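You operate a simulated robot arm through the tools that you are given. There is no shell and no other tool.

You are at the controls of a simulated two-armed robot. One attempt, no reset.

Task
Screw the orange and blue grease caps a quarter turn down, then test-run the motor.
Fine: red trough switch off before the guard opens; close and latch it, red one on, trough switch on till the trough lamp lights, then off.

The check looks at the end state, three seconds after you hand in, the way a careful person would. Anything else that was tipped, shoved, dropped, spilled or broken makes it a failure. A push-on lid holds only when it is set on centred and level and pressed home; a screw cap is set on level and turned clockwise until tight.

Robot
Two 7-joint arms with fingered hands on one trunk that stands fixed in place. Base frame: the origin is at the foot of the trunk, x ahead of it, y to its left, z up. Readings come in mm, degrees, newtons and seconds.
The left shoulder is at [70, 139, 1108], the right one opposite. With the tool pointing down near the work surface each hand reaches from about 440 to 820 mm from the base axis, measured 20 degrees to its own side. Payload 3.9 kg a hand.
Tool frame (each hand has its own): the origin (TCP) lies between the finger pads and is the grasp point; the fingertips stand 29 mm ahead of it; z points along the fingers, y is the line along which they close. The gripper opens to 100 mm; its body begins 34 mm behind the TCP. The gripper is a hand of 5 fingers: y runs from the thumb to the fingers, the wrist lies at [-15, -105, -177] in the tool frame, and closing takes about 1.5 s.
Orientation is that of the tool frame in the base frame, as a unit quaternion [x, y, z, w]. With the fingers straight down and the wrist toward the robot, the tool's x, y and z point along [0, 1, 0], [1, 0, 0] and [0, 0, -1] of the base frame.

Tools
- The arms move only by the tool arm_command. It takes "left_targets", "right_targets" or both (then of equal length, played together; a hand with none holds still); each is one flat list of numbers, 6 for each row, row after row: the shift along the tool's x, y, z in units of 200 mm (1.0 is 200 mm), then the turn, a rotation vector about the tool's x, y, z in units of 120 degrees (1.0 is 120 degrees). In form: [x, y, z, wx, wy, wz, x, y, z, wx, wy, wz, ...]. A call has 1 to 20 rows; each row is the pose to reach, as a shift and turn from the pose commanded when the call began, along the tool's axes at that moment. "left_gripper" and "right_gripper" are, for a hand that has rows, the gripper command, from -1 (shut) to 1 (fully open), values between in proportion, set as the call begins (left out, the last holds). A call with a number of a shift or a turn outside -1 to 1 is refused whole. Each row takes 0.2 s and may step no farther than 50 mm and 8.6 degrees from the row before; otherwise, or with a gripper value out of range, the whole call is refused. A pose out of reach is approached as far as the arm can. The call stops where the force on the tool passes 90 N (or 10 N more than at its start, if that is more) or the arm is blocked; 0.2 s more then pass. Each finger travels about 153 mm/s and halts on what it meets, pressing with about 29 N; the grip force reading is that of the motor and also rises with nothing between the fingers. The clock runs only during rows and for 0.2 s after the last one: add rows that repeat a pose to give the fingers time. It gives the time, the measured TCP pose, the force on the tool (base axes), the opening and the grip force at its end, in the units of the frame above (readings bear some noise), with the torque about the TCP (base axes, N m) and any sound that the robot's microphone picked up.
- Cameras (640 x 400 px; columns grow to the right, rows downward): "scene" is now at [146.9, -11.6, 1456.7]; the picture's right is [0.07, -1.00, -0.00], its down [-0.36, -0.03, -0.93] and it looks along [0.93, 0.07, -0.36] (base axes); focal length 214 px, centre (320, 200). "left" rides on the left gripper at [-66, -86, -121] in its tool frame; the picture's right is [-0.76, -0.31, 0.58], its down [0.59, -0.70, 0.40] and it looks along [0.28, 0.64, 0.71] (tool axes); focal length 247 px, centre (320, 200). "right" rides on the right gripper at [66, -86, -121] in its tool frame; the picture's right is [-0.76, 0.31, -0.58], its down [-0.59, -0.70, 0.40] and it looks along [-0.28, 0.64, 0.71] (tool axes); focal length 247 px, centre (320, 200). There is no depth. A picture from a camera that has moved, and an enlarged one, comes with that camera's place and axes in the base frame and with its lens. The place of the scene camera against the robot may be out by one fixed shift of up to 25 mm in any direction.
- capture(camera): a new picture of that camera. The clock stands still meanwhile.
- lift_body(by): slides the trunk up (or, below 0, down) by that many mm; the arms and the scene camera ride with it, the base frame stays. It gives what a move gives, with no picture.
- finger_targets(index, middle, ring, little, thumb_bend, thumb_turn, hand): sets how far each is bent, from 0 (flat) to 1 (curled in); at 0.3 the hand is open as for a grip, at 0.7 the pads meet at the TCP. One left out holds its place. A second passes; each finger stops where it meets its share of the squeeze, and holds until it gets a number again. A gripper value or a shape takes the hand back. It gives what a move gives, with no picture; readings hold the bend of each and the force on index, middle, ring, little, thumb and palm. thumb_turn goes from beside the hand (0) to across from the fingers (1), as for a grip.
- set_grasp(shape, hand): the hand has 5 fingers and takes this shape, open, in about a second: jaw (thumb against the fingers, like two jaws); tri (thumb and two fingers); tip (a fingertip pinch); poke (one finger out to press); point (the index stretched); flat (the hand flat); cup (the hand cupped); fist (a fist). The gripper value then closes the fingers along that shape, each until it touches; the sizes above hold for jaw. It gives what a move gives, with no picture.
- head_to(pan, tilt): turns the head with the scene camera to pan (to the left, within 86 degrees either way) and tilt (down, from -29 to 69), counted from straight ahead of the robot. It gives what a move gives.
- close_up(camera, box): a new picture of the part [left, top, right, bottom] of that camera's present view, enlarged. The clock stands still meanwhile.
- hand_in(): hands the job in; it is judged then, once.

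Places have to be worked out from the pictures, the camera data and where the tool is seen. Open the grippers and draw the arms clear of the work before you hand the job in, unless the task says otherwise.

The tools are called after ">>>" as name(argument=value, ...) on one line, values as JSON. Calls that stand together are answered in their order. arm_command: Moves the arms, as the interface text tells. Its arguments: {"type":"object","properties":{"left_targets":{"type":"array","items":{"type":"number"}},"left_gripper":{"type":"number"},"right_targets":{"type":"array","items":{"type":"number"}},"right_gripper":{"type":"number"}},"required":[]} The other tools are called the same way: lift_body (by) moves the trunk up or down; set_grasp (shape, hand) gives the hand a shape; finger_targets (index, middle, ring, little, thumb_bend, thumb_turn, hand) moves the fingers one by one; head_to (pan, tilt) turns the head that bears the scene camera; capture (camera) takes a picture; close_up (camera, box) takes an enlarged picture of a part of a camera's view; hand_in () hands the job in.

At the start:

```text
clock: 0.0
left_position: [380.9, 206.4, 1396.5]
left_tcp_rot: [0.672, 0.741, 0.001, -0.001]
left_contact_force: [-0.4, 0.6, -0.1]
left_moment: [0.02, 0.02, -0.02]
left_grip_width: 100.0
left_finger_force: 0.1
left_shape: jaw
left_bend: [0.3, 0.3, 0.3, 0.3, 0.3, 0.98]
left_finger forces: [0.0, 0.1, 0.1, 0.1, 0.1, 0.0]
right_position: [288.2, -83.9, 1394.3]
right_tcp_rot: [0.671, 0.741, -0.001, 0.0]
right_contact_force: [0.2, -0.2, 0.2]
right_moment: [0.03, 0.0, 0.01]
right_grip_width: 100.0
right_finger_force: 0.0
right_shape: jaw
right_bend: [0.3, 0.3, 0.3, 0.3, 0.3, 0.98]
right_finger forces: [0.0, 0.0, 0.0, 0.1, 0.0, 0.0]
trunk travel left (down, up): [-750.0, 90.0]
head pan, tilt (commanded): [4.3, 20.9]
```

scene: 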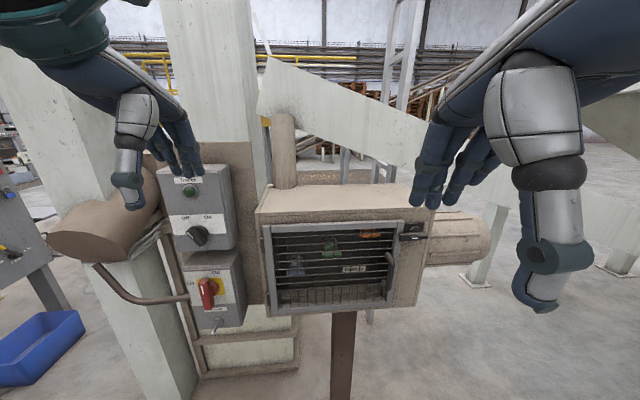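
right: 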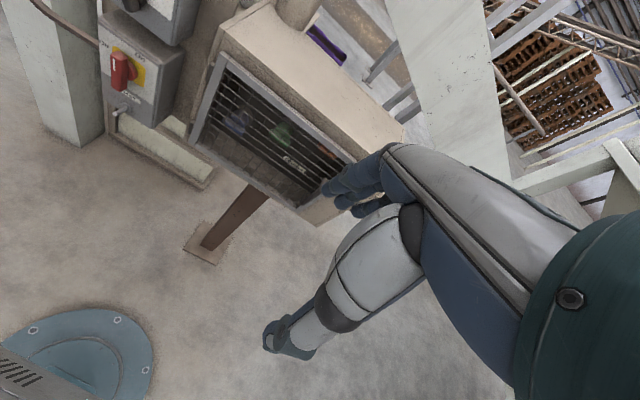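
left: 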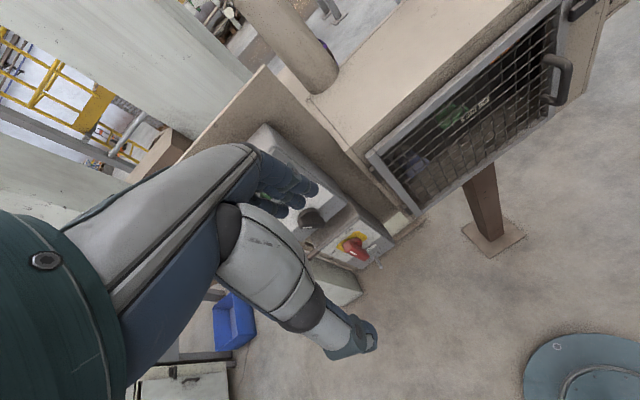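

I'll look closer at the control boxes and the guard before moving anything.

>>> close_up(camera="scene", box=[140, 140, 260, 340])

>>> close_up(camera="scene", box=[250, 180, 450, 320])

>>> close_up(camera="scene", box=[380, 210, 460, 260])

>>> close_up(camera="left", box=[340, 0, 640, 220])

>>> close_up(camera="right", box=[80, 0, 420, 220])

```text
2.00 times, centred on (200, 240) of scene
camera zoom: at [146.9, -11.6, 1456.7], right [0.07, -1.0, 0.0], down [-0.36, -0.03, -0.93], along [0.93, 0.07, -0.36], focal length 429 px, centre (560, 120)
```

zoom: 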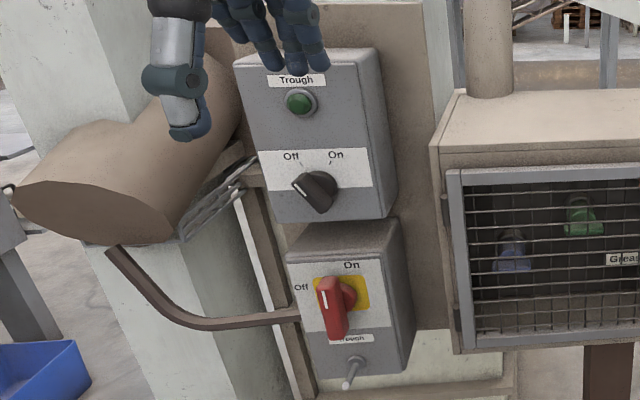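

```text
2.86 times, centred on (350, 250) of scene
camera zoom: at [146.9, -11.6, 1456.7], right [0.07, -1.0, 0.0], down [-0.36, -0.03, -0.93], along [0.93, 0.07, -0.36], focal length 613 px, centre (234, 57)
```

zoom: 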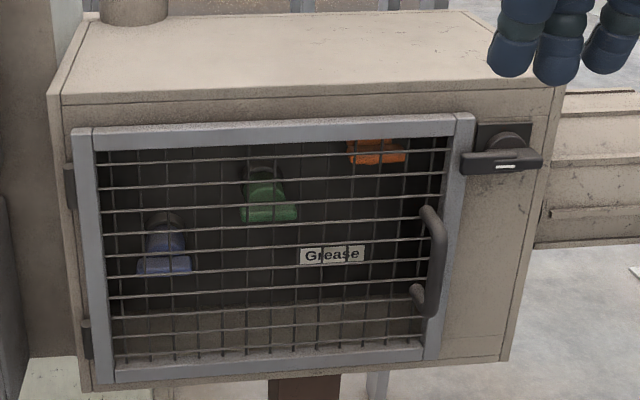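

```text
8.00 times, centred on (420, 235) of scene
camera zoom: at [146.9, -11.6, 1456.7], right [0.07, -1.0, 0.0], down [-0.36, -0.03, -0.93], along [0.93, 0.07, -0.36], focal length 1716 px, centre (-480, -80)
```

zoom: 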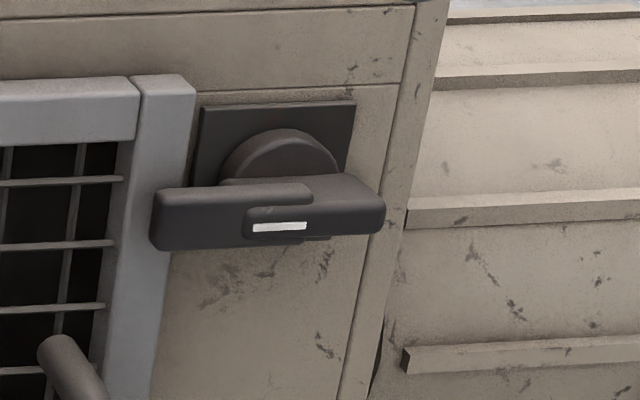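

```text
1.82 times, centred on (490, 110) of left
camera zoom: at [302.0, 130.7, 1518.0], right [-0.23, -0.78, -0.58], down [-0.76, 0.52, -0.4], along [0.61, 0.34, -0.71], focal length 449 px, centre (11, 364)
```

zoom: 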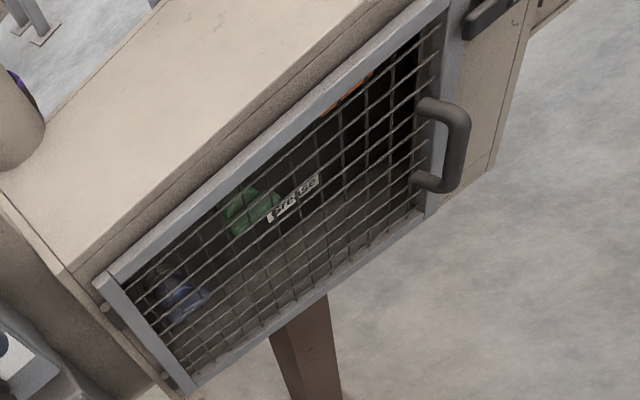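

```text
1.82 times, centred on (250, 110) of right
camera zoom: at [194.1, -26.5, 1516.3], right [0.38, -0.72, 0.58], down [-0.64, -0.66, -0.4], along [0.67, -0.22, -0.71], focal length 449 px, centre (447, 364)
```

zoom: 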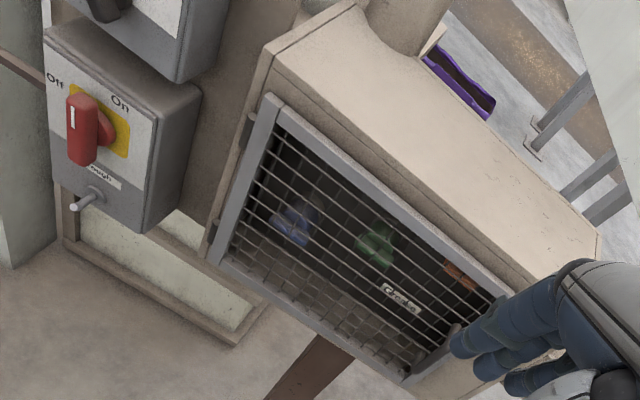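

The red handle triangulates to roughly [521, 295, 1080]. I take higher zooms of the two switch boxes and the guard to see states, marks and shapes.

>>> close_up(camera="scene", box=[150, 160, 246, 220])

>>> close_up(camera="scene", box=[160, 200, 240, 250])

>>> close_up(camera="scene", box=[170, 250, 266, 340])

>>> close_up(camera="scene", box=[260, 215, 404, 305])

>>> close_up(camera="scene", box=[0, 140, 160, 400])

>>> close_up(camera="right", box=[80, 0, 240, 140])

>>> close_up(camera="left", box=[250, 120, 410, 300])

```text
6.67 times, centred on (198, 190) of scene
camera zoom: at [146.9, -11.6, 1456.7], right [0.07, -1.0, 0.0], down [-0.36, -0.03, -0.93], along [0.93, 0.07, -0.36], focal length 1430 px, centre (1133, 267)
```

zoom: 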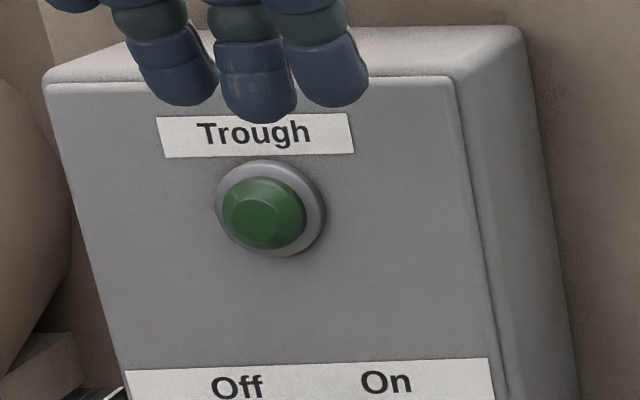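

```text
8.00 times, centred on (200, 225) of scene
camera zoom: at [146.9, -11.6, 1456.7], right [0.07, -1.0, 0.0], down [-0.36, -0.03, -0.93], along [0.93, 0.07, -0.36], focal length 1716 px, centre (1280, 0)
```

zoom: 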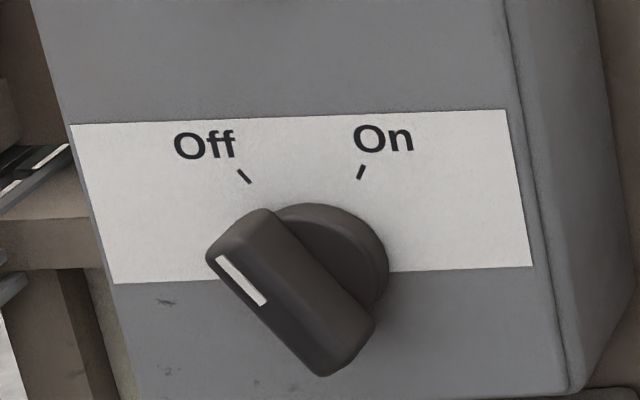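

```text
4.44 times, centred on (218, 295) of scene
camera zoom: at [146.9, -11.6, 1456.7], right [0.07, -1.0, 0.0], down [-0.36, -0.03, -0.93], along [0.93, 0.07, -0.36], focal length 953 px, centre (773, -222)
```

zoom: 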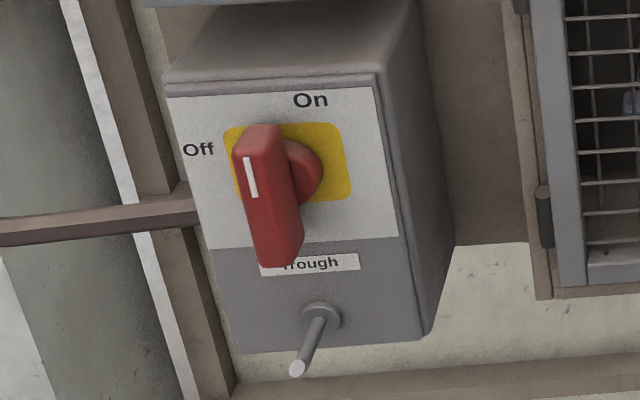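

```text
4.44 times, centred on (332, 260) of scene
camera zoom: at [146.9, -11.6, 1456.7], right [0.07, -1.0, 0.0], down [-0.36, -0.03, -0.93], along [0.93, 0.07, -0.36], focal length 953 px, centre (267, -67)
```

zoom: 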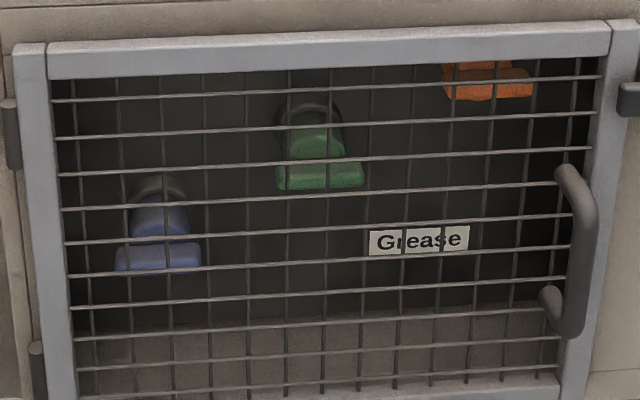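

```text
1.54 times, centred on (80, 270) of scene
camera zoom: at [146.9, -11.6, 1456.7], right [0.07, -1.0, 0.0], down [-0.36, -0.03, -0.93], along [0.93, 0.07, -0.36], focal length 330 px, centre (689, 92)
```

zoom: 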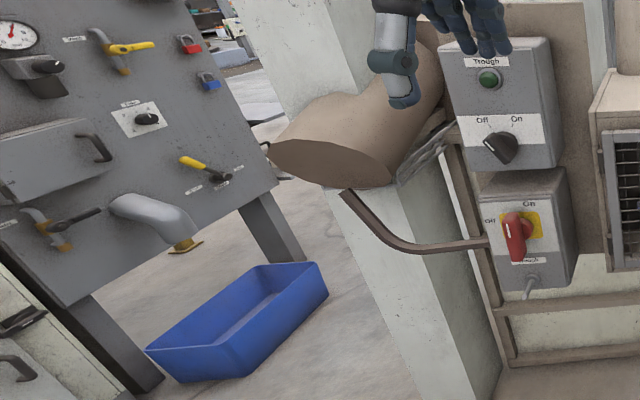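

```text
2.86 times, centred on (160, 70) of right
camera zoom: at [194.1, -26.5, 1516.3], right [0.38, -0.72, 0.58], down [-0.64, -0.66, -0.4], along [0.67, -0.22, -0.71], focal length 706 px, centre (777, 571)
```

zoom: 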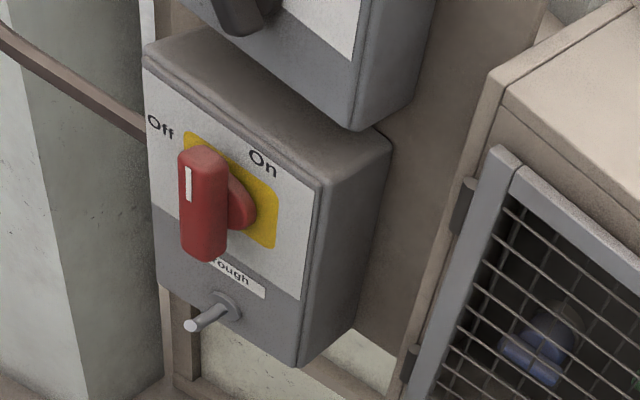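

```text
2.22 times, centred on (330, 210) of left
camera zoom: at [302.0, 130.7, 1518.0], right [-0.23, -0.78, -0.58], down [-0.76, 0.52, -0.4], along [0.61, 0.34, -0.71], focal length 549 px, centre (298, 178)
```

zoom: 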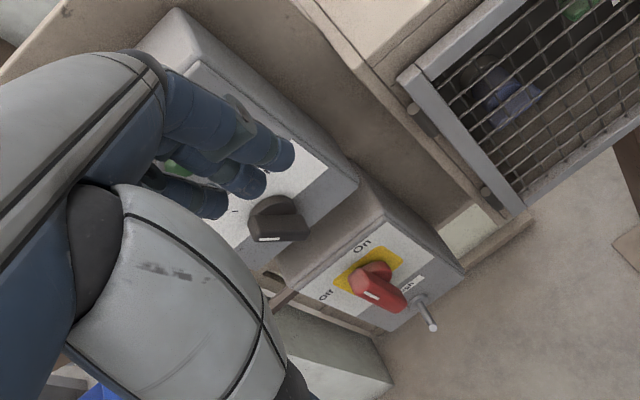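

Upper box ("Trough", lamp, black selector at Off) and lower box (red isolator, upright at On) are near x≈560; the door handle is near [600, -124, 1141]. I swing both hands to 45° poses further back so their cameras look straight at the work.

>>> arm_command(left_targets=[0.078, 0.008, 0.138, -0.0625, 0, 0, 0.156, 0.015, 0.277, -0.125, 0, 0, 0.234, 0.023, 0.415, -0.1875, 0, 0, 0.312, 0.031, 0.553, -0.25, 0, 0, 0.39, 0.038, 0.692, -0.3125, 0, 0, 0.468, 0.046, 0.83, -0.375, 0, 0], right_targets=[-0.055, 0.06, 0.12, -0.0625, 0, 0, -0.11, 0.12, 0.24, -0.125, 0, 0, -0.165, 0.18, 0.36, -0.1875, 0, 0, -0.22, 0.24, 0.48, -0.25, 0, 0, -0.275, 0.3, 0.6, -0.3125, 0, 0, -0.33, 0.36, 0.72, -0.375, 0, 0])

```text
clock: 1.4
left_position: [398.0, 313.9, 1252.7]
left_tcp_rot: [0.621, 0.684, 0.283, 0.257]
left_contact_force: [-0.1, -0.3, -0.1]
left_moment: [-0.01, 0.03, 0.01]
left_grip_width: 100.0
left_finger_force: 0.0
left_shape: jaw
left_bend: [0.3, 0.3, 0.3, 0.3, 0.3, 0.98]
left_finger forces: [0.0, 0.0, 0.0, 0.0, 0.1, 0.0]
left hand out of reach, approached as far as the arm can: row 6
right_position: [384.4, -135.8, 1281.2]
right_tcp_rot: [0.62, 0.686, 0.283, 0.256]
right_contact_force: [1.0, 1.2, -0.2]
right_moment: [-0.02, 0.03, 0.02]
right_grip_width: 99.8
right_finger_force: 0.1
right_shape: jaw
right_bend: [0.3, 0.3, 0.3, 0.3, 0.3, 0.98]
right_finger forces: [0.0, 0.0, 0.1, 0.0, 0.0, 0.0]
right hand out of reach, approached as far as the arm can: row 6
trunk travel left (down, up): [-750.0, 90.0]
head pan, tilt (commanded): [4.3, 20.9]
```

Both hands stopped near the inner reach limit (wrist too close to the shoulders), so the shoulders should be lower. I lower the trunk 230 mm, which also brings the scene camera to a better height for looking into the guard.

>>> lift_body(by=-230)

>>> capture(camera="scene")

>>> capture(camera="left")

>>> capture(camera="right")

```text
clock: 3.8
left_position: [395.8, 312.7, 1024.4]
left_tcp_rot: [0.621, 0.685, 0.283, 0.256]
left_contact_force: [0.2, 0.4, -0.2]
left_moment: [0.02, 0.01, -0.01]
left_grip_width: 100.0
left_finger_force: 0.1
left_shape: jaw
left_bend: [0.3, 0.3, 0.3, 0.3, 0.3, 0.98]
left_finger forces: [0.1, 0.1, 0.1, 0.0, 0.0, 0.0]
right_position: [382.6, -137.9, 1052.6]
right_tcp_rot: [0.621, 0.685, 0.283, 0.256]
right_contact_force: [0.1, -0.3, -0.2]
right_moment: [-0.04, 0.0, -0.02]
right_grip_width: 99.9
right_finger_force: 0.1
right_shape: jaw
right_bend: [0.3, 0.3, 0.3, 0.3, 0.3, 0.98]
right_finger forces: [0.0, 0.1, 0.1, 0.0, 0.1, 0.0]
trunk travel left (down, up): [-520.0, 320.0]
head pan, tilt (commanded): [4.3, 20.9]
```

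```text
taken
camera scene: at [146.7, -11.4, 1226.8], right [0.08, -1.0, 0.0], down [-0.36, -0.03, -0.93], along [0.93, 0.07, -0.36], focal length 214 px, centre (320, 200)
```

scene: 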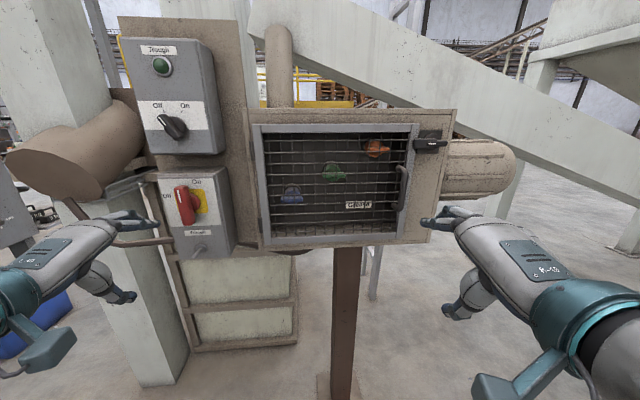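

```text
taken
camera left: at [257.3, 232.2, 1051.1], right [0.26, -0.74, -0.62], down [-0.27, 0.56, -0.78], along [0.93, 0.37, -0.05], focal length 247 px, centre (320, 200)
```

left: 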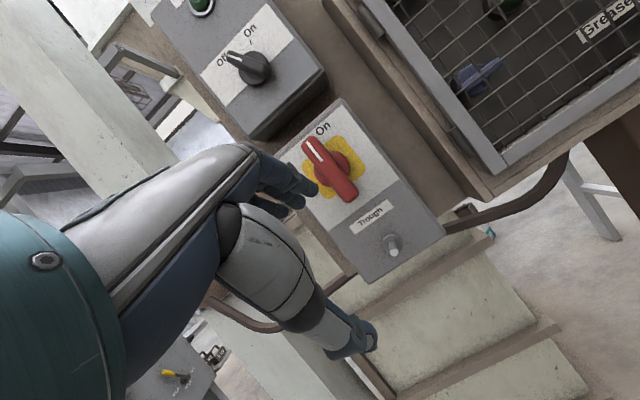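

```text
taken
camera right: at [228.8, -85.9, 1076.9], right [-0.11, -0.77, 0.62], down [-0.16, -0.61, -0.78], along [0.98, -0.19, -0.05], focal length 247 px, centre (320, 200)
```

right: 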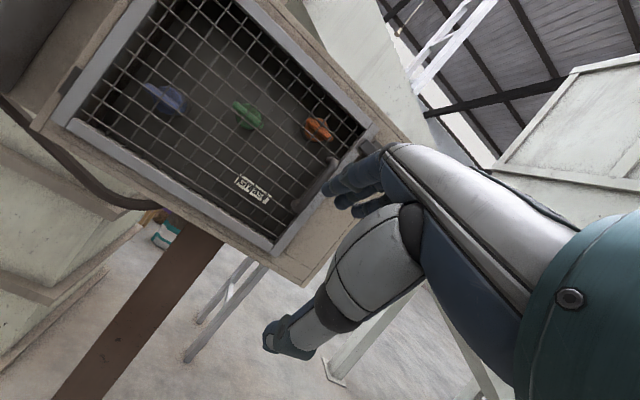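

Good views now. I take zooms from all cameras to triangulate the handles, knobs, latch and caps.

>>> close_up(camera="left", box=[180, 0, 480, 290])

>>> close_up(camera="scene", box=[110, 30, 250, 270])

>>> close_up(camera="scene", box=[240, 100, 460, 250])

>>> close_up(camera="right", box=[30, 0, 430, 290])

>>> close_up(camera="scene", box=[380, 120, 460, 220])

>>> close_up(camera="scene", box=[265, 130, 415, 215])

```text
1.38 times, centred on (330, 145) of left
camera zoom: at [257.3, 232.2, 1051.1], right [0.26, -0.74, -0.62], down [-0.27, 0.56, -0.78], along [0.93, 0.37, -0.05], focal length 341 px, centre (306, 276)
```

zoom: 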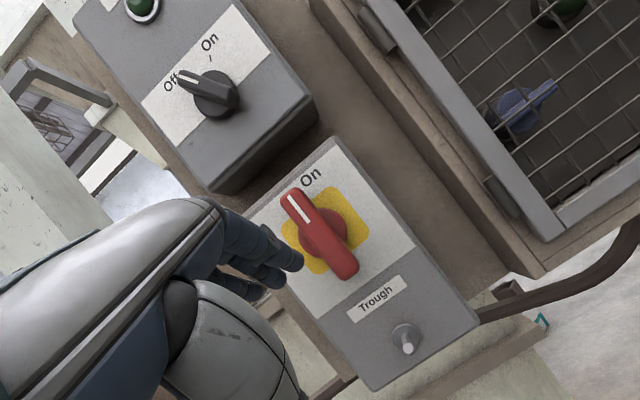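

```text
1.67 times, centred on (180, 150) of scene
camera zoom: at [146.7, -11.4, 1226.8], right [0.08, -1.0, 0.0], down [-0.36, -0.03, -0.93], along [0.93, 0.07, -0.36], focal length 358 px, centre (553, 283)
```

zoom: 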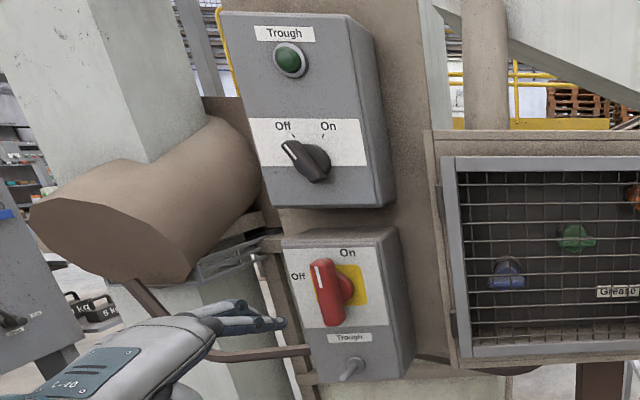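

```text
2.67 times, centred on (350, 175) of scene
camera zoom: at [146.7, -11.4, 1226.8], right [0.08, -1.0, 0.0], down [-0.36, -0.03, -0.93], along [0.93, 0.07, -0.36], focal length 572 px, centre (240, 267)
```

zoom: 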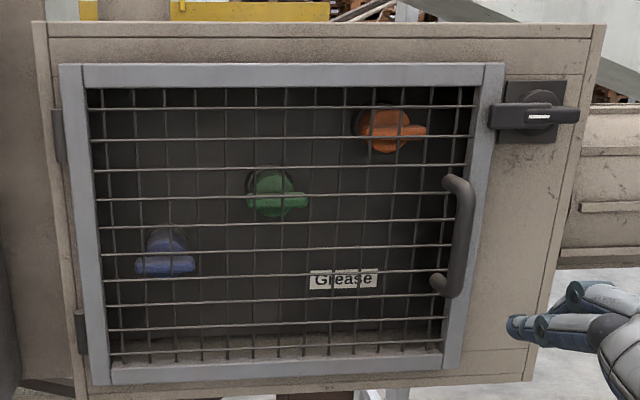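

```text
1.38 times, centred on (230, 145) of right
camera zoom: at [228.8, -85.9, 1076.9], right [-0.11, -0.77, 0.62], down [-0.16, -0.61, -0.78], along [0.98, -0.19, -0.05], focal length 341 px, centre (444, 276)
```

zoom: 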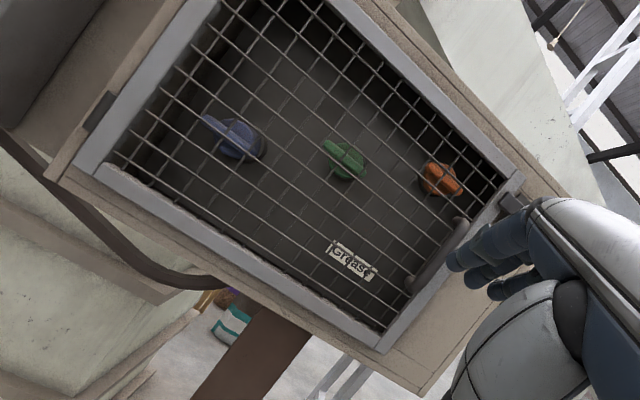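

```text
4.00 times, centred on (420, 170) of scene
camera zoom: at [146.7, -11.4, 1226.8], right [0.08, -1.0, 0.0], down [-0.36, -0.03, -0.93], along [0.93, 0.07, -0.36], focal length 858 px, centre (-80, 320)
```

zoom: 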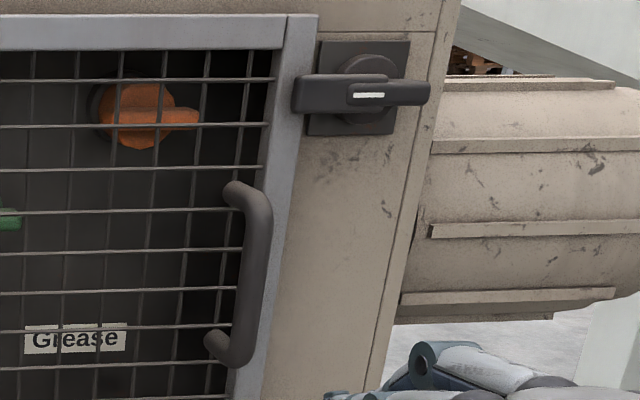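

```text
4.27 times, centred on (340, 172) of scene
camera zoom: at [146.7, -11.4, 1226.8], right [0.08, -1.0, 0.0], down [-0.36, -0.03, -0.93], along [0.93, 0.07, -0.36], focal length 915 px, centre (235, 317)
```

zoom: 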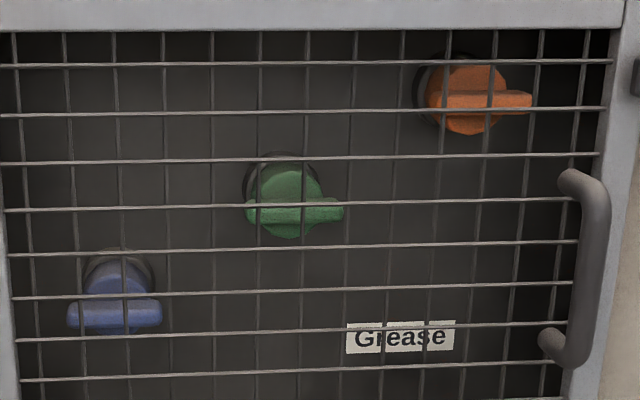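

I need better geometry of the two boxes; taking tighter zooms for corner coordinates.

>>> close_up(camera="scene", box=[115, 30, 235, 160])

>>> close_up(camera="scene", box=[145, 160, 245, 270])

>>> close_up(camera="left", box=[270, 80, 450, 290])

>>> close_up(camera="left", box=[150, 0, 340, 150])

```text
3.08 times, centred on (175, 95) of scene
camera zoom: at [146.7, -11.4, 1226.8], right [0.08, -1.0, 0.0], down [-0.36, -0.03, -0.93], along [0.93, 0.07, -0.36], focal length 660 px, centre (766, 523)
```

zoom: 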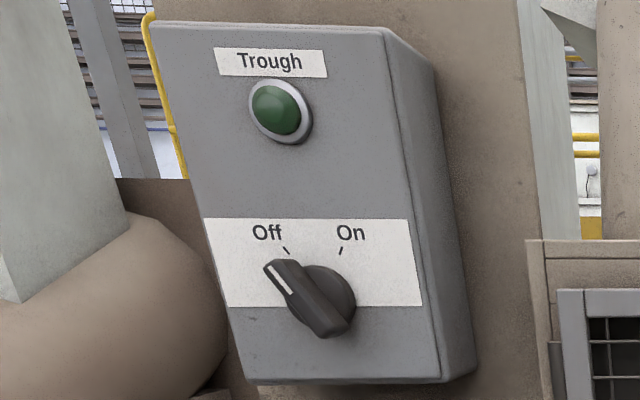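

```text
3.64 times, centred on (195, 215) of scene
camera zoom: at [146.7, -11.4, 1226.8], right [0.08, -1.0, 0.0], down [-0.36, -0.03, -0.93], along [0.93, 0.07, -0.36], focal length 780 px, centre (774, 146)
```

zoom: 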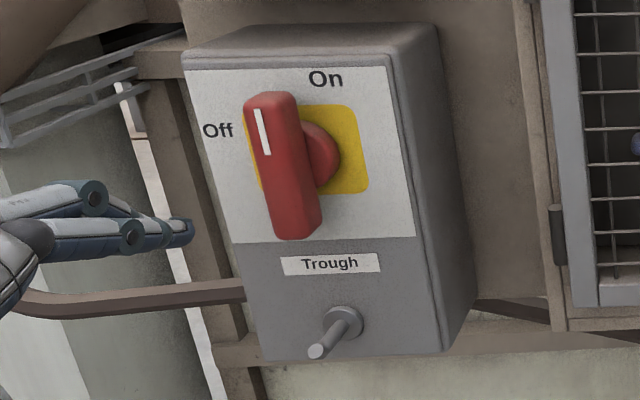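

```text
1.90 times, centred on (360, 185) of left
camera zoom: at [257.3, 232.2, 1051.1], right [0.26, -0.74, -0.62], down [-0.27, 0.56, -0.78], along [0.93, 0.37, -0.05], focal length 470 px, centre (244, 229)
```

zoom: 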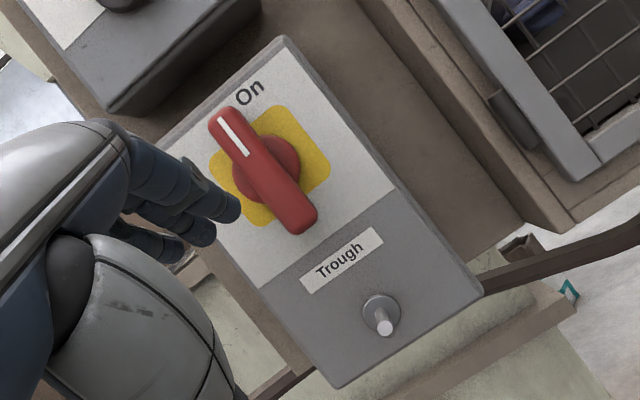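

```text
2.67 times, centred on (245, 75) of left
camera zoom: at [257.3, 232.2, 1051.1], right [0.26, -0.74, -0.62], down [-0.27, 0.56, -0.78], along [0.93, 0.37, -0.05], focal length 659 px, centre (520, 533)
```

zoom: 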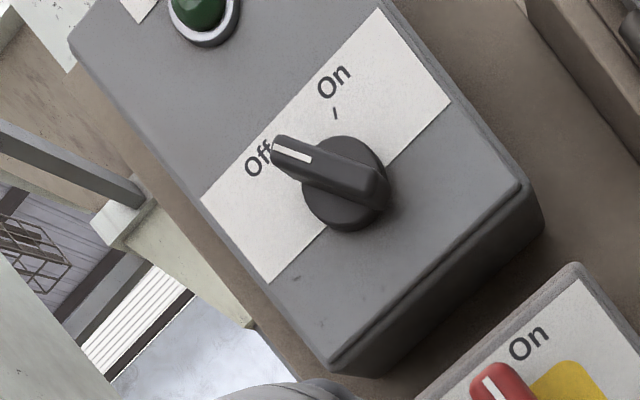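

Triangulated: red hub axis ≈ [546, 310, 1057] with its bar ±42 mm vertical and ~30 mm proud; the station is yawed about 8.4°. I lower the trunk another 100 mm for better elbow room and form a poke with the left hand to see where the fingertip stands.

>>> lift_body(by=-100)

>>> set_grasp(hand="left", shape="poke")

>>> capture(camera="left")

>>> capture(camera="scene")

```text
clock: 5.2
left_position: [395.7, 313.7, 924.5]
left_tcp_rot: [0.621, 0.684, 0.283, 0.257]
left_contact_force: [0.2, 0.1, -0.1]
left_moment: [0.0, 0.0, -0.02]
left_grip_width: 99.9
left_finger_force: 0.0
left_shape: jaw
left_bend: [0.3, 0.3, 0.3, 0.3, 0.3, 0.98]
left_finger forces: [0.0, 0.1, 0.0, 0.2, 0.1, 0.0]
right_position: [381.4, -135.5, 950.8]
right_tcp_rot: [0.62, 0.685, 0.284, 0.257]
right_contact_force: [-0.5, 0.6, 0.6]
right_moment: [-0.04, 0.0, 0.0]
right_grip_width: 99.9
right_finger_force: 0.1
right_shape: jaw
right_bend: [0.3, 0.3, 0.3, 0.3, 0.3, 0.98]
right_finger forces: [0.0, 0.0, 0.1, 0.1, 0.0, 0.0]
trunk travel left (down, up): [-420.0, 420.0]
head pan, tilt (commanded): [4.3, 20.9]
```

```text
clock: 6.0
left_position: [395.9, 312.9, 924.9]
left_tcp_rot: [0.621, 0.685, 0.283, 0.257]
left_contact_force: [-0.5, -0.1, -0.5]
left_moment: [-0.03, 0.0, 0.03]
left_grip_width: 0.0
left_finger_force: 0.0
left_shape: poke
left_bend: [0.7, 0.7, 0.99, 0.99, 1.0, 1.0]
left_finger forces: [0.0, 0.0, 0.0, 0.0, 0.0, 0.1]
right_position: [383.3, -137.0, 952.0]
right_tcp_rot: [0.619, 0.686, 0.284, 0.256]
right_contact_force: [-0.1, 0.0, 1.0]
right_moment: [0.0, 0.02, -0.01]
right_grip_width: 99.8
right_finger_force: 0.2
right_shape: jaw
right_bend: [0.3, 0.3, 0.3, 0.3, 0.3, 0.98]
right_finger forces: [0.0, 0.0, 0.0, 0.0, 0.0, 0.0]
trunk travel left (down, up): [-420.0, 420.0]
head pan, tilt (commanded): [4.3, 20.9]
```

```text
taken
camera left: at [257.4, 232.3, 951.0], right [0.26, -0.74, -0.62], down [-0.27, 0.56, -0.78], along [0.93, 0.37, -0.05], focal length 247 px, centre (320, 200)
```

left: 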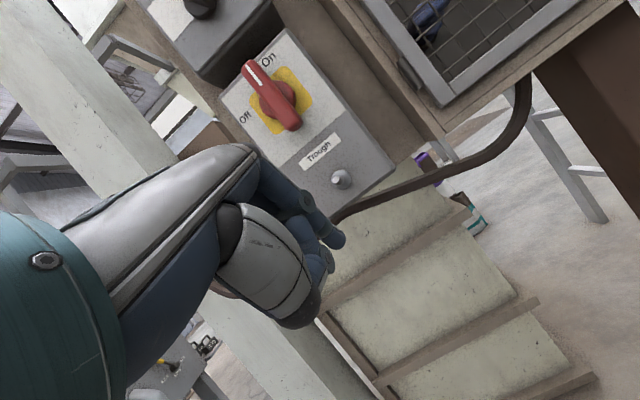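

```text
taken
camera scene: at [146.8, -11.4, 1126.7], right [0.08, -1.0, 0.0], down [-0.36, -0.03, -0.93], along [0.93, 0.07, -0.36], focal length 214 px, centre (320, 200)
```

scene: 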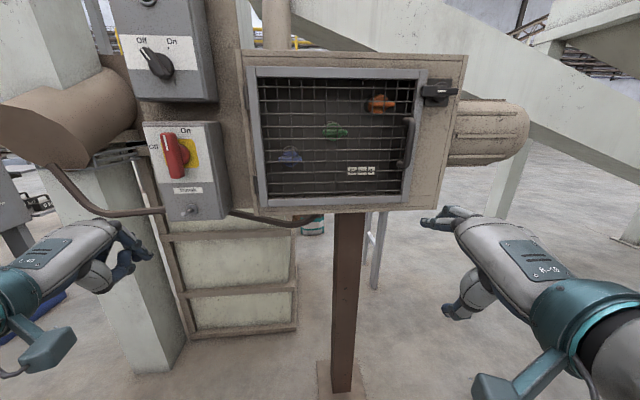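

I zoom on the poking hand from both cameras to locate the fingertip relative to the TCP.

>>> close_up(camera="left", box=[200, 140, 400, 340])

>>> close_up(camera="scene", box=[60, 200, 180, 310])

```text
2.00 times, centred on (300, 240) of left
camera zoom: at [257.4, 232.3, 951.0], right [0.26, -0.74, -0.62], down [-0.27, 0.56, -0.78], along [0.93, 0.37, -0.05], focal length 494 px, centre (360, 120)
```

zoom: 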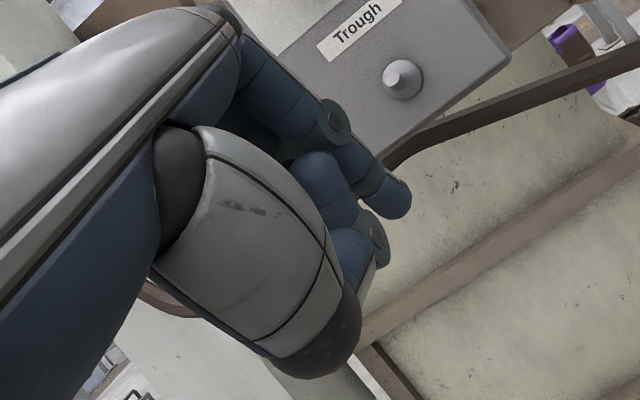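

```text
3.64 times, centred on (120, 255) of scene
camera zoom: at [146.8, -11.4, 1126.7], right [0.08, -1.0, 0.0], down [-0.36, -0.03, -0.93], along [0.93, 0.07, -0.36], focal length 780 px, centre (1047, 0)
```

zoom: 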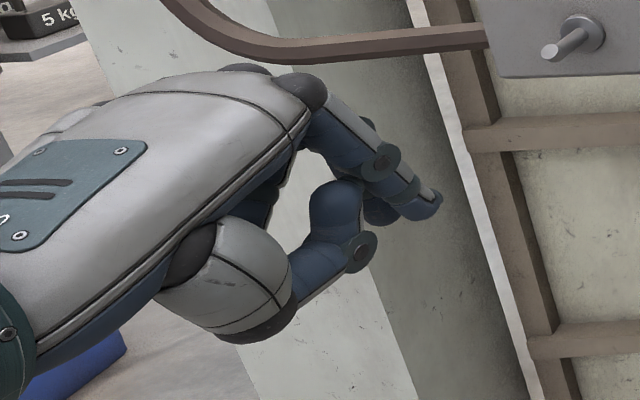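

The tip sits at about tool (-10, 0, +25), and my scene-camera calibration (shift ≈ -8, +15, -4) agrees well. I curl the middle finger so only the index stands out.

>>> finger_targets(hand="left", middle=1.0)

>>> arm_command(left_targets=[-0.0384, 0.1352, -0.0586, -0.0627, 0.0037, -0.0016, -0.0768, 0.2703, -0.1172, -0.1254, 0.0074, -0.0032, -0.1153, 0.4055, -0.1758, -0.1882, 0.011, -0.0049, -0.1537, 0.5407, -0.2343, -0.2509, 0.0147, -0.0065, -0.1921, 0.6758, -0.2929, -0.3136, 0.0184, -0.0081, -0.2305, 0.811, -0.3515, -0.3763, 0.0221, -0.0097])

>>> capture(camera="left")

>>> close_up(camera="scene", box=[130, 90, 250, 230])

```text
clock: 7.0
left_position: [395.7, 314.1, 924.4]
left_tcp_rot: [0.621, 0.684, 0.282, 0.257]
left_contact_force: [0.1, -1.0, -0.2]
left_moment: [-0.03, 0.03, -0.01]
left_grip_width: 25.1
left_finger_force: 0.0
left_shape: fingers
left_bend: [0.7, 1.0, 0.99, 0.99, 1.0, 1.0]
left_finger forces: [0.0, 0.1, 0.1, 0.0, 0.1, 0.0]
right_position: [382.8, -136.5, 952.9]
right_tcp_rot: [0.62, 0.685, 0.283, 0.257]
right_contact_force: [0.1, 0.1, 0.6]
right_moment: [-0.01, 0.01, 0.01]
right_grip_width: 100.1
right_finger_force: 0.1
right_shape: jaw
right_bend: [0.3, 0.3, 0.3, 0.3, 0.3, 0.98]
right_finger forces: [0.0, 0.0, 0.0, 0.0, 0.0, 0.0]
trunk travel left (down, up): [-420.0, 420.0]
head pan, tilt (commanded): [4.3, 20.9]
```

```text
clock: 8.4
left_position: [466.5, 272.8, 1090.2]
left_tcp_rot: [0.462, 0.534, 0.535, 0.464]
left_contact_force: [-0.4, 0.0, 0.7]
left_moment: [-0.06, -0.02, 0.02]
left_grip_width: 25.0
left_finger_force: 0.1
left_shape: fingers
left_bend: [0.7, 1.0, 0.99, 0.99, 1.0, 1.0]
left_finger forces: [0.1, 0.1, 0.1, 0.0, 0.0, 0.0]
right_position: [383.0, -136.8, 951.0]
right_tcp_rot: [0.62, 0.685, 0.283, 0.256]
right_contact_force: [-0.8, 0.1, 0.1]
right_moment: [0.0, 0.01, 0.01]
right_grip_width: 99.9
right_finger_force: 0.2
right_shape: jaw
right_bend: [0.3, 0.3, 0.3, 0.3, 0.3, 0.98]
right_finger forces: [0.0, 0.1, 0.0, 0.1, 0.0, 0.0]
trunk travel left (down, up): [-420.0, 420.0]
head pan, tilt (commanded): [4.3, 20.9]
```

```text
taken
camera left: at [356.4, 189.3, 1005.1], right [0.68, -0.67, -0.3], down [0.31, 0.64, -0.7], along [0.66, 0.38, 0.64], focal length 247 px, centre (320, 200)
```

left: 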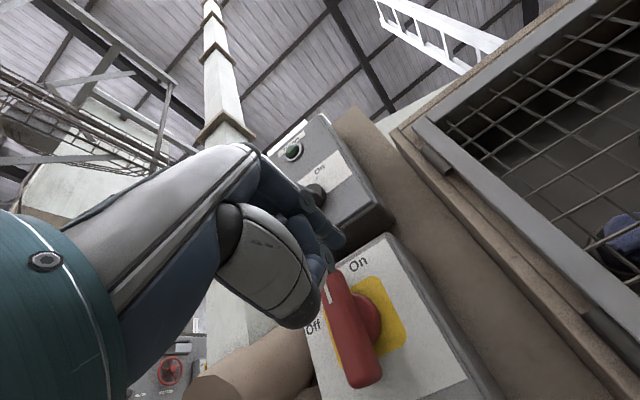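

```text
2.86 times, centred on (190, 160) of scene
camera zoom: at [147.0, -11.7, 1126.6], right [0.07, -1.0, 0.0], down [-0.36, -0.03, -0.93], along [0.93, 0.07, -0.36], focal length 613 px, centre (691, 314)
```

zoom: 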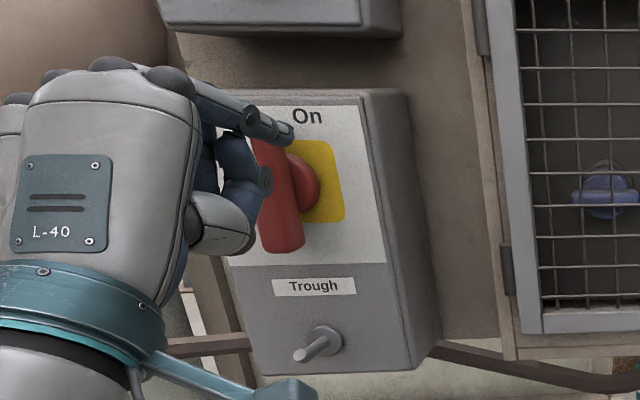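

The hand sits just off the red handle, but the curled thumb knuckle would touch the bar before the index does. I straighten the index more so the tip stands well ahead of the thumb, then look again.

>>> finger_targets(hand="left", index=0.4)

>>> close_up(camera="scene", box=[130, 90, 250, 230])

>>> close_up(camera="left", box=[210, 100, 450, 400])

```text
clock: 9.4
left_position: [464.6, 274.3, 1089.3]
left_tcp_rot: [0.462, 0.534, 0.535, 0.464]
left_contact_force: [-1.2, 1.0, 0.7]
left_moment: [0.0, -0.03, 0.02]
left_grip_width: 48.2
left_finger_force: 0.0
left_shape: fingers
left_bend: [0.4, 1.0, 0.99, 0.99, 1.0, 1.0]
left_finger forces: [0.0, 0.0, 0.0, 0.0, 0.0, 0.0]
right_position: [382.1, -136.5, 951.4]
right_tcp_rot: [0.62, 0.686, 0.284, 0.256]
right_contact_force: [0.0, 0.4, -0.2]
right_moment: [0.02, -0.03, 0.01]
right_grip_width: 100.1
right_finger_force: 0.1
right_shape: jaw
right_bend: [0.3, 0.3, 0.3, 0.3, 0.3, 0.98]
right_finger forces: [0.0, 0.0, 0.0, 0.0, 0.1, 0.0]
trunk travel left (down, up): [-420.0, 420.0]
head pan, tilt (commanded): [4.3, 20.9]
```

```text
2.86 times, centred on (190, 160) of scene
camera zoom: at [146.8, -11.4, 1126.7], right [0.08, -1.0, 0.0], down [-0.36, -0.03, -0.93], along [0.93, 0.07, -0.36], focal length 613 px, centre (691, 314)
```

zoom: 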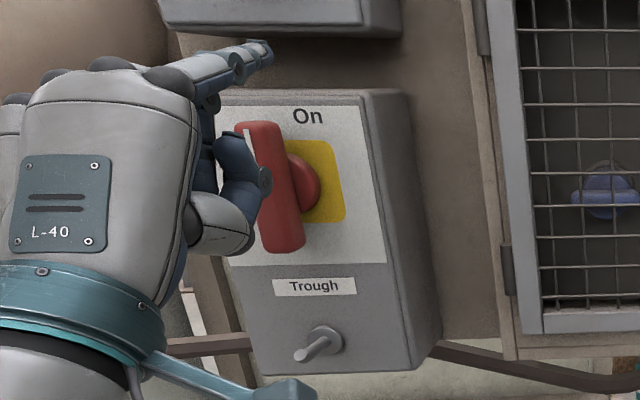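

```text
1.33 times, centred on (330, 250) of left
camera zoom: at [356.1, 189.7, 1005.2], right [0.68, -0.67, -0.3], down [0.31, 0.64, -0.7], along [0.66, 0.38, 0.64], focal length 329 px, centre (307, 133)
```

zoom: 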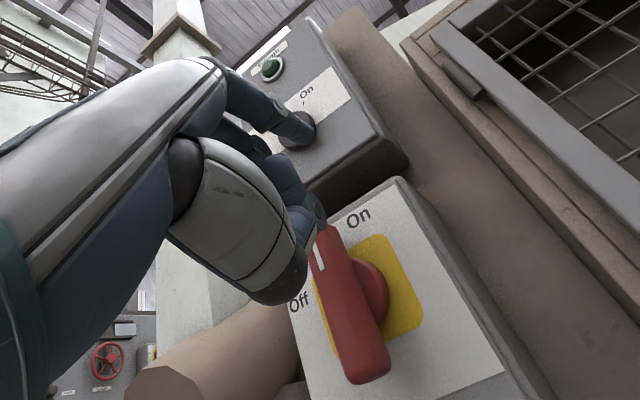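

Tip now at tool (-7, 49, 33), i.e. 31 mm right of, 82 mm above and 53 mm in front of the hub. I bring it down beside the bar's top end and forward until it overlaps the bar, staying ~13 mm to its right.

>>> arm_command(left_targets=[0, -0.12, 0, 0, 0, 0, 0, -0.24, 0, 0, 0, 0, 0, -0.24, 0.06, 0, 0, 0, 0, -0.24, 0.12, 0, 0, 0, 0, -0.24, 0.185, 0, 0, 0])

>>> close_up(camera="scene", box=[130, 90, 250, 230])

>>> close_up(camera="left", box=[210, 50, 450, 350])

```text
clock: 10.7
left_position: [472.0, 278.8, 1045.0]
left_tcp_rot: [0.462, 0.537, 0.534, 0.461]
left_contact_force: [-0.4, 0.0, 0.2]
left_moment: [0.0, 0.03, -0.02]
left_grip_width: 48.0
left_finger_force: 0.2
left_shape: fingers
left_bend: [0.4, 1.0, 0.99, 0.99, 1.0, 1.0]
left_finger forces: [0.0, 0.0, 0.0, 0.0, 0.0, 0.1]
left hand out of reach, approached as far as the arm can: row 3, 4, 5
right_position: [383.0, -136.4, 950.2]
right_tcp_rot: [0.62, 0.685, 0.283, 0.257]
right_contact_force: [0.2, -0.5, 0.5]
right_moment: [0.04, 0.02, 0.03]
right_grip_width: 99.9
right_finger_force: 0.0
right_shape: jaw
right_bend: [0.3, 0.3, 0.3, 0.3, 0.3, 0.98]
right_finger forces: [0.0, 0.0, 0.0, 0.1, 0.0, 0.1]
trunk travel left (down, up): [-420.0, 420.0]
head pan, tilt (commanded): [4.3, 20.9]
```

```text
2.86 times, centred on (190, 160) of scene
camera zoom: at [146.9, -11.3, 1126.7], right [0.08, -1.0, 0.0], down [-0.36, -0.03, -0.93], along [0.93, 0.07, -0.36], focal length 613 px, centre (691, 314)
```

zoom: 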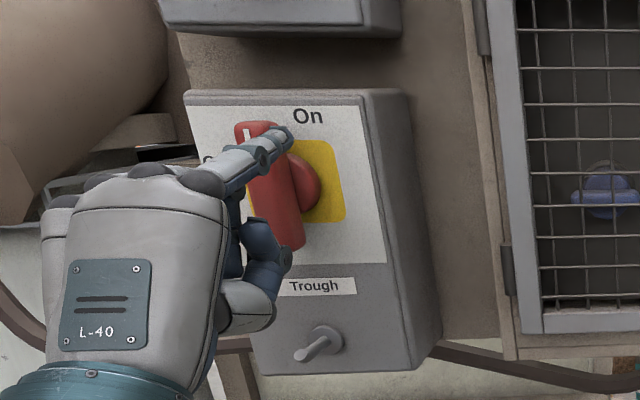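

```text
1.33 times, centred on (330, 200) of left
camera zoom: at [361.8, 193.5, 960.9], right [0.68, -0.67, -0.31], down [0.3, 0.64, -0.71], along [0.67, 0.39, 0.64], focal length 329 px, centre (307, 200)
```

zoom: 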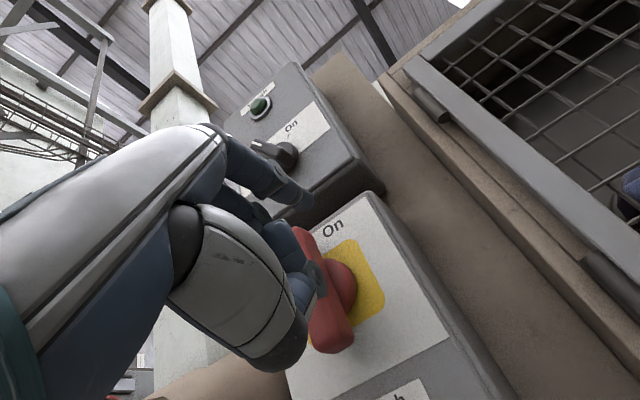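

The wrist is again at the arm's inner limit. I back off 35 mm, drop the trunk a further 120 mm, and will come back up to the handle.

>>> arm_command(left_targets=[0, 0.1, -0.09, 0, 0, 0, 0, 0.2, -0.18, 0, 0, 0])

>>> lift_body(by=-120)

```text
clock: 11.2
left_position: [434.9, 273.6, 1084.2]
left_tcp_rot: [0.461, 0.535, 0.535, 0.463]
left_contact_force: [-0.1, -0.4, -0.4]
left_moment: [0.0, 0.0, -0.02]
left_grip_width: 48.3
left_finger_force: 0.1
left_shape: fingers
left_bend: [0.4, 1.0, 0.99, 0.99, 1.0, 1.0]
left_finger forces: [0.1, 0.1, 0.0, 0.1, 0.0, 0.0]
right_position: [383.5, -136.7, 952.3]
right_tcp_rot: [0.62, 0.685, 0.283, 0.256]
right_contact_force: [0.5, 0.4, -0.3]
right_moment: [-0.04, 0.04, -0.02]
right_grip_width: 99.9
right_finger_force: 0.0
right_shape: jaw
right_bend: [0.3, 0.3, 0.3, 0.3, 0.3, 0.98]
right_finger forces: [0.1, 0.0, 0.1, 0.0, 0.0, 0.0]
trunk travel left (down, up): [-420.0, 420.0]
head pan, tilt (commanded): [4.3, 20.9]
```

```text
clock: 12.8
left_position: [435.8, 272.8, 964.8]
left_tcp_rot: [0.461, 0.536, 0.536, 0.462]
left_contact_force: [0.0, -0.5, 0.0]
left_moment: [-0.02, 0.01, 0.03]
left_grip_width: 48.2
left_finger_force: 0.0
left_shape: fingers
left_bend: [0.4, 1.0, 0.99, 0.99, 1.0, 1.0]
left_finger forces: [0.0, 0.0, 0.0, 0.0, 0.0, 0.0]
right_position: [383.1, -136.6, 831.7]
right_tcp_rot: [0.62, 0.685, 0.283, 0.256]
right_contact_force: [-0.1, 0.9, -0.3]
right_moment: [0.01, 0.0, 0.0]
right_grip_width: 100.1
right_finger_force: 0.1
right_shape: jaw
right_bend: [0.3, 0.3, 0.3, 0.3, 0.3, 0.98]
right_finger forces: [0.0, 0.1, 0.0, 0.0, 0.0, 0.0]
trunk travel left (down, up): [-300.0, 540.0]
head pan, tilt (commanded): [4.3, 20.9]
```

Trunk is down; now raise the left hand back up beside the bar's top end and forward to ~16 mm off the face.

>>> arm_command(left_targets=[-0.01, 0.193, 0, 0, 0, 0, -0.018, 0.386, 0.05, 0, 0, 0, -0.018, 0.386, 0.12, 0, 0, 0, -0.018, 0.386, 0.183, 0, 0, 0, -0.018, 0.386, 0.23, 0, 0, 0, -0.018, 0.386, 0.28, 0, 0, 0, -0.018, 0.386, 0.328, 0, 0, 0])

>>> close_up(camera="scene", box=[130, 40, 250, 180])

>>> close_up(camera="left", box=[210, 50, 450, 350])

```text
clock: 14.3
left_position: [499.8, 277.9, 1041.4]
left_tcp_rot: [0.461, 0.535, 0.536, 0.462]
left_contact_force: [-0.2, 0.1, 0.6]
left_moment: [-0.03, 0.0, -0.02]
left_grip_width: 48.6
left_finger_force: 0.1
left_shape: fingers
left_bend: [0.4, 1.0, 0.99, 0.99, 1.0, 1.0]
left_finger forces: [0.1, 0.1, 0.0, 0.0, 0.0, 0.0]
right_position: [381.9, -136.9, 831.0]
right_tcp_rot: [0.62, 0.685, 0.283, 0.256]
right_contact_force: [-0.1, -0.4, -0.3]
right_moment: [0.0, 0.0, 0.01]
right_grip_width: 99.9
right_finger_force: 0.0
right_shape: jaw
right_bend: [0.3, 0.3, 0.3, 0.3, 0.3, 0.98]
right_finger forces: [0.0, 0.0, 0.0, 0.1, 0.0, 0.0]
trunk travel left (down, up): [-300.0, 540.0]
head pan, tilt (commanded): [4.3, 20.9]
```

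```text
2.86 times, centred on (190, 110) of scene
camera zoom: at [146.8, -11.5, 1006.7], right [0.08, -1.0, 0.0], down [-0.36, -0.03, -0.93], along [0.93, 0.07, -0.36], focal length 613 px, centre (691, 457)
```

zoom: 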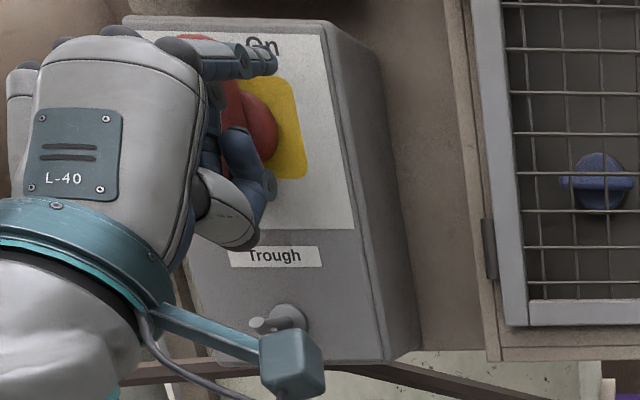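

```text
1.33 times, centred on (330, 200) of left
camera zoom: at [391.0, 194.9, 956.4], right [0.68, -0.67, -0.3], down [0.31, 0.64, -0.7], along [0.66, 0.38, 0.64], focal length 329 px, centre (307, 200)
```

zoom: 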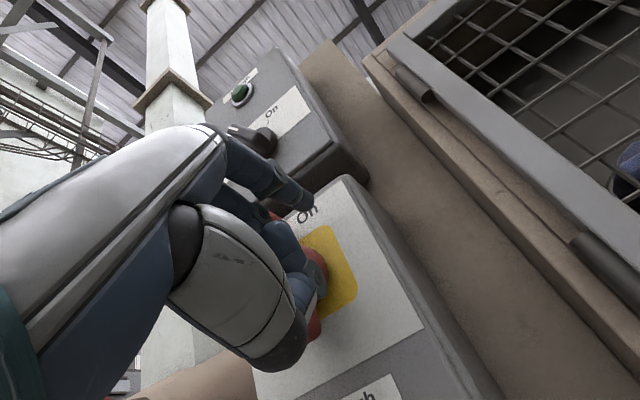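

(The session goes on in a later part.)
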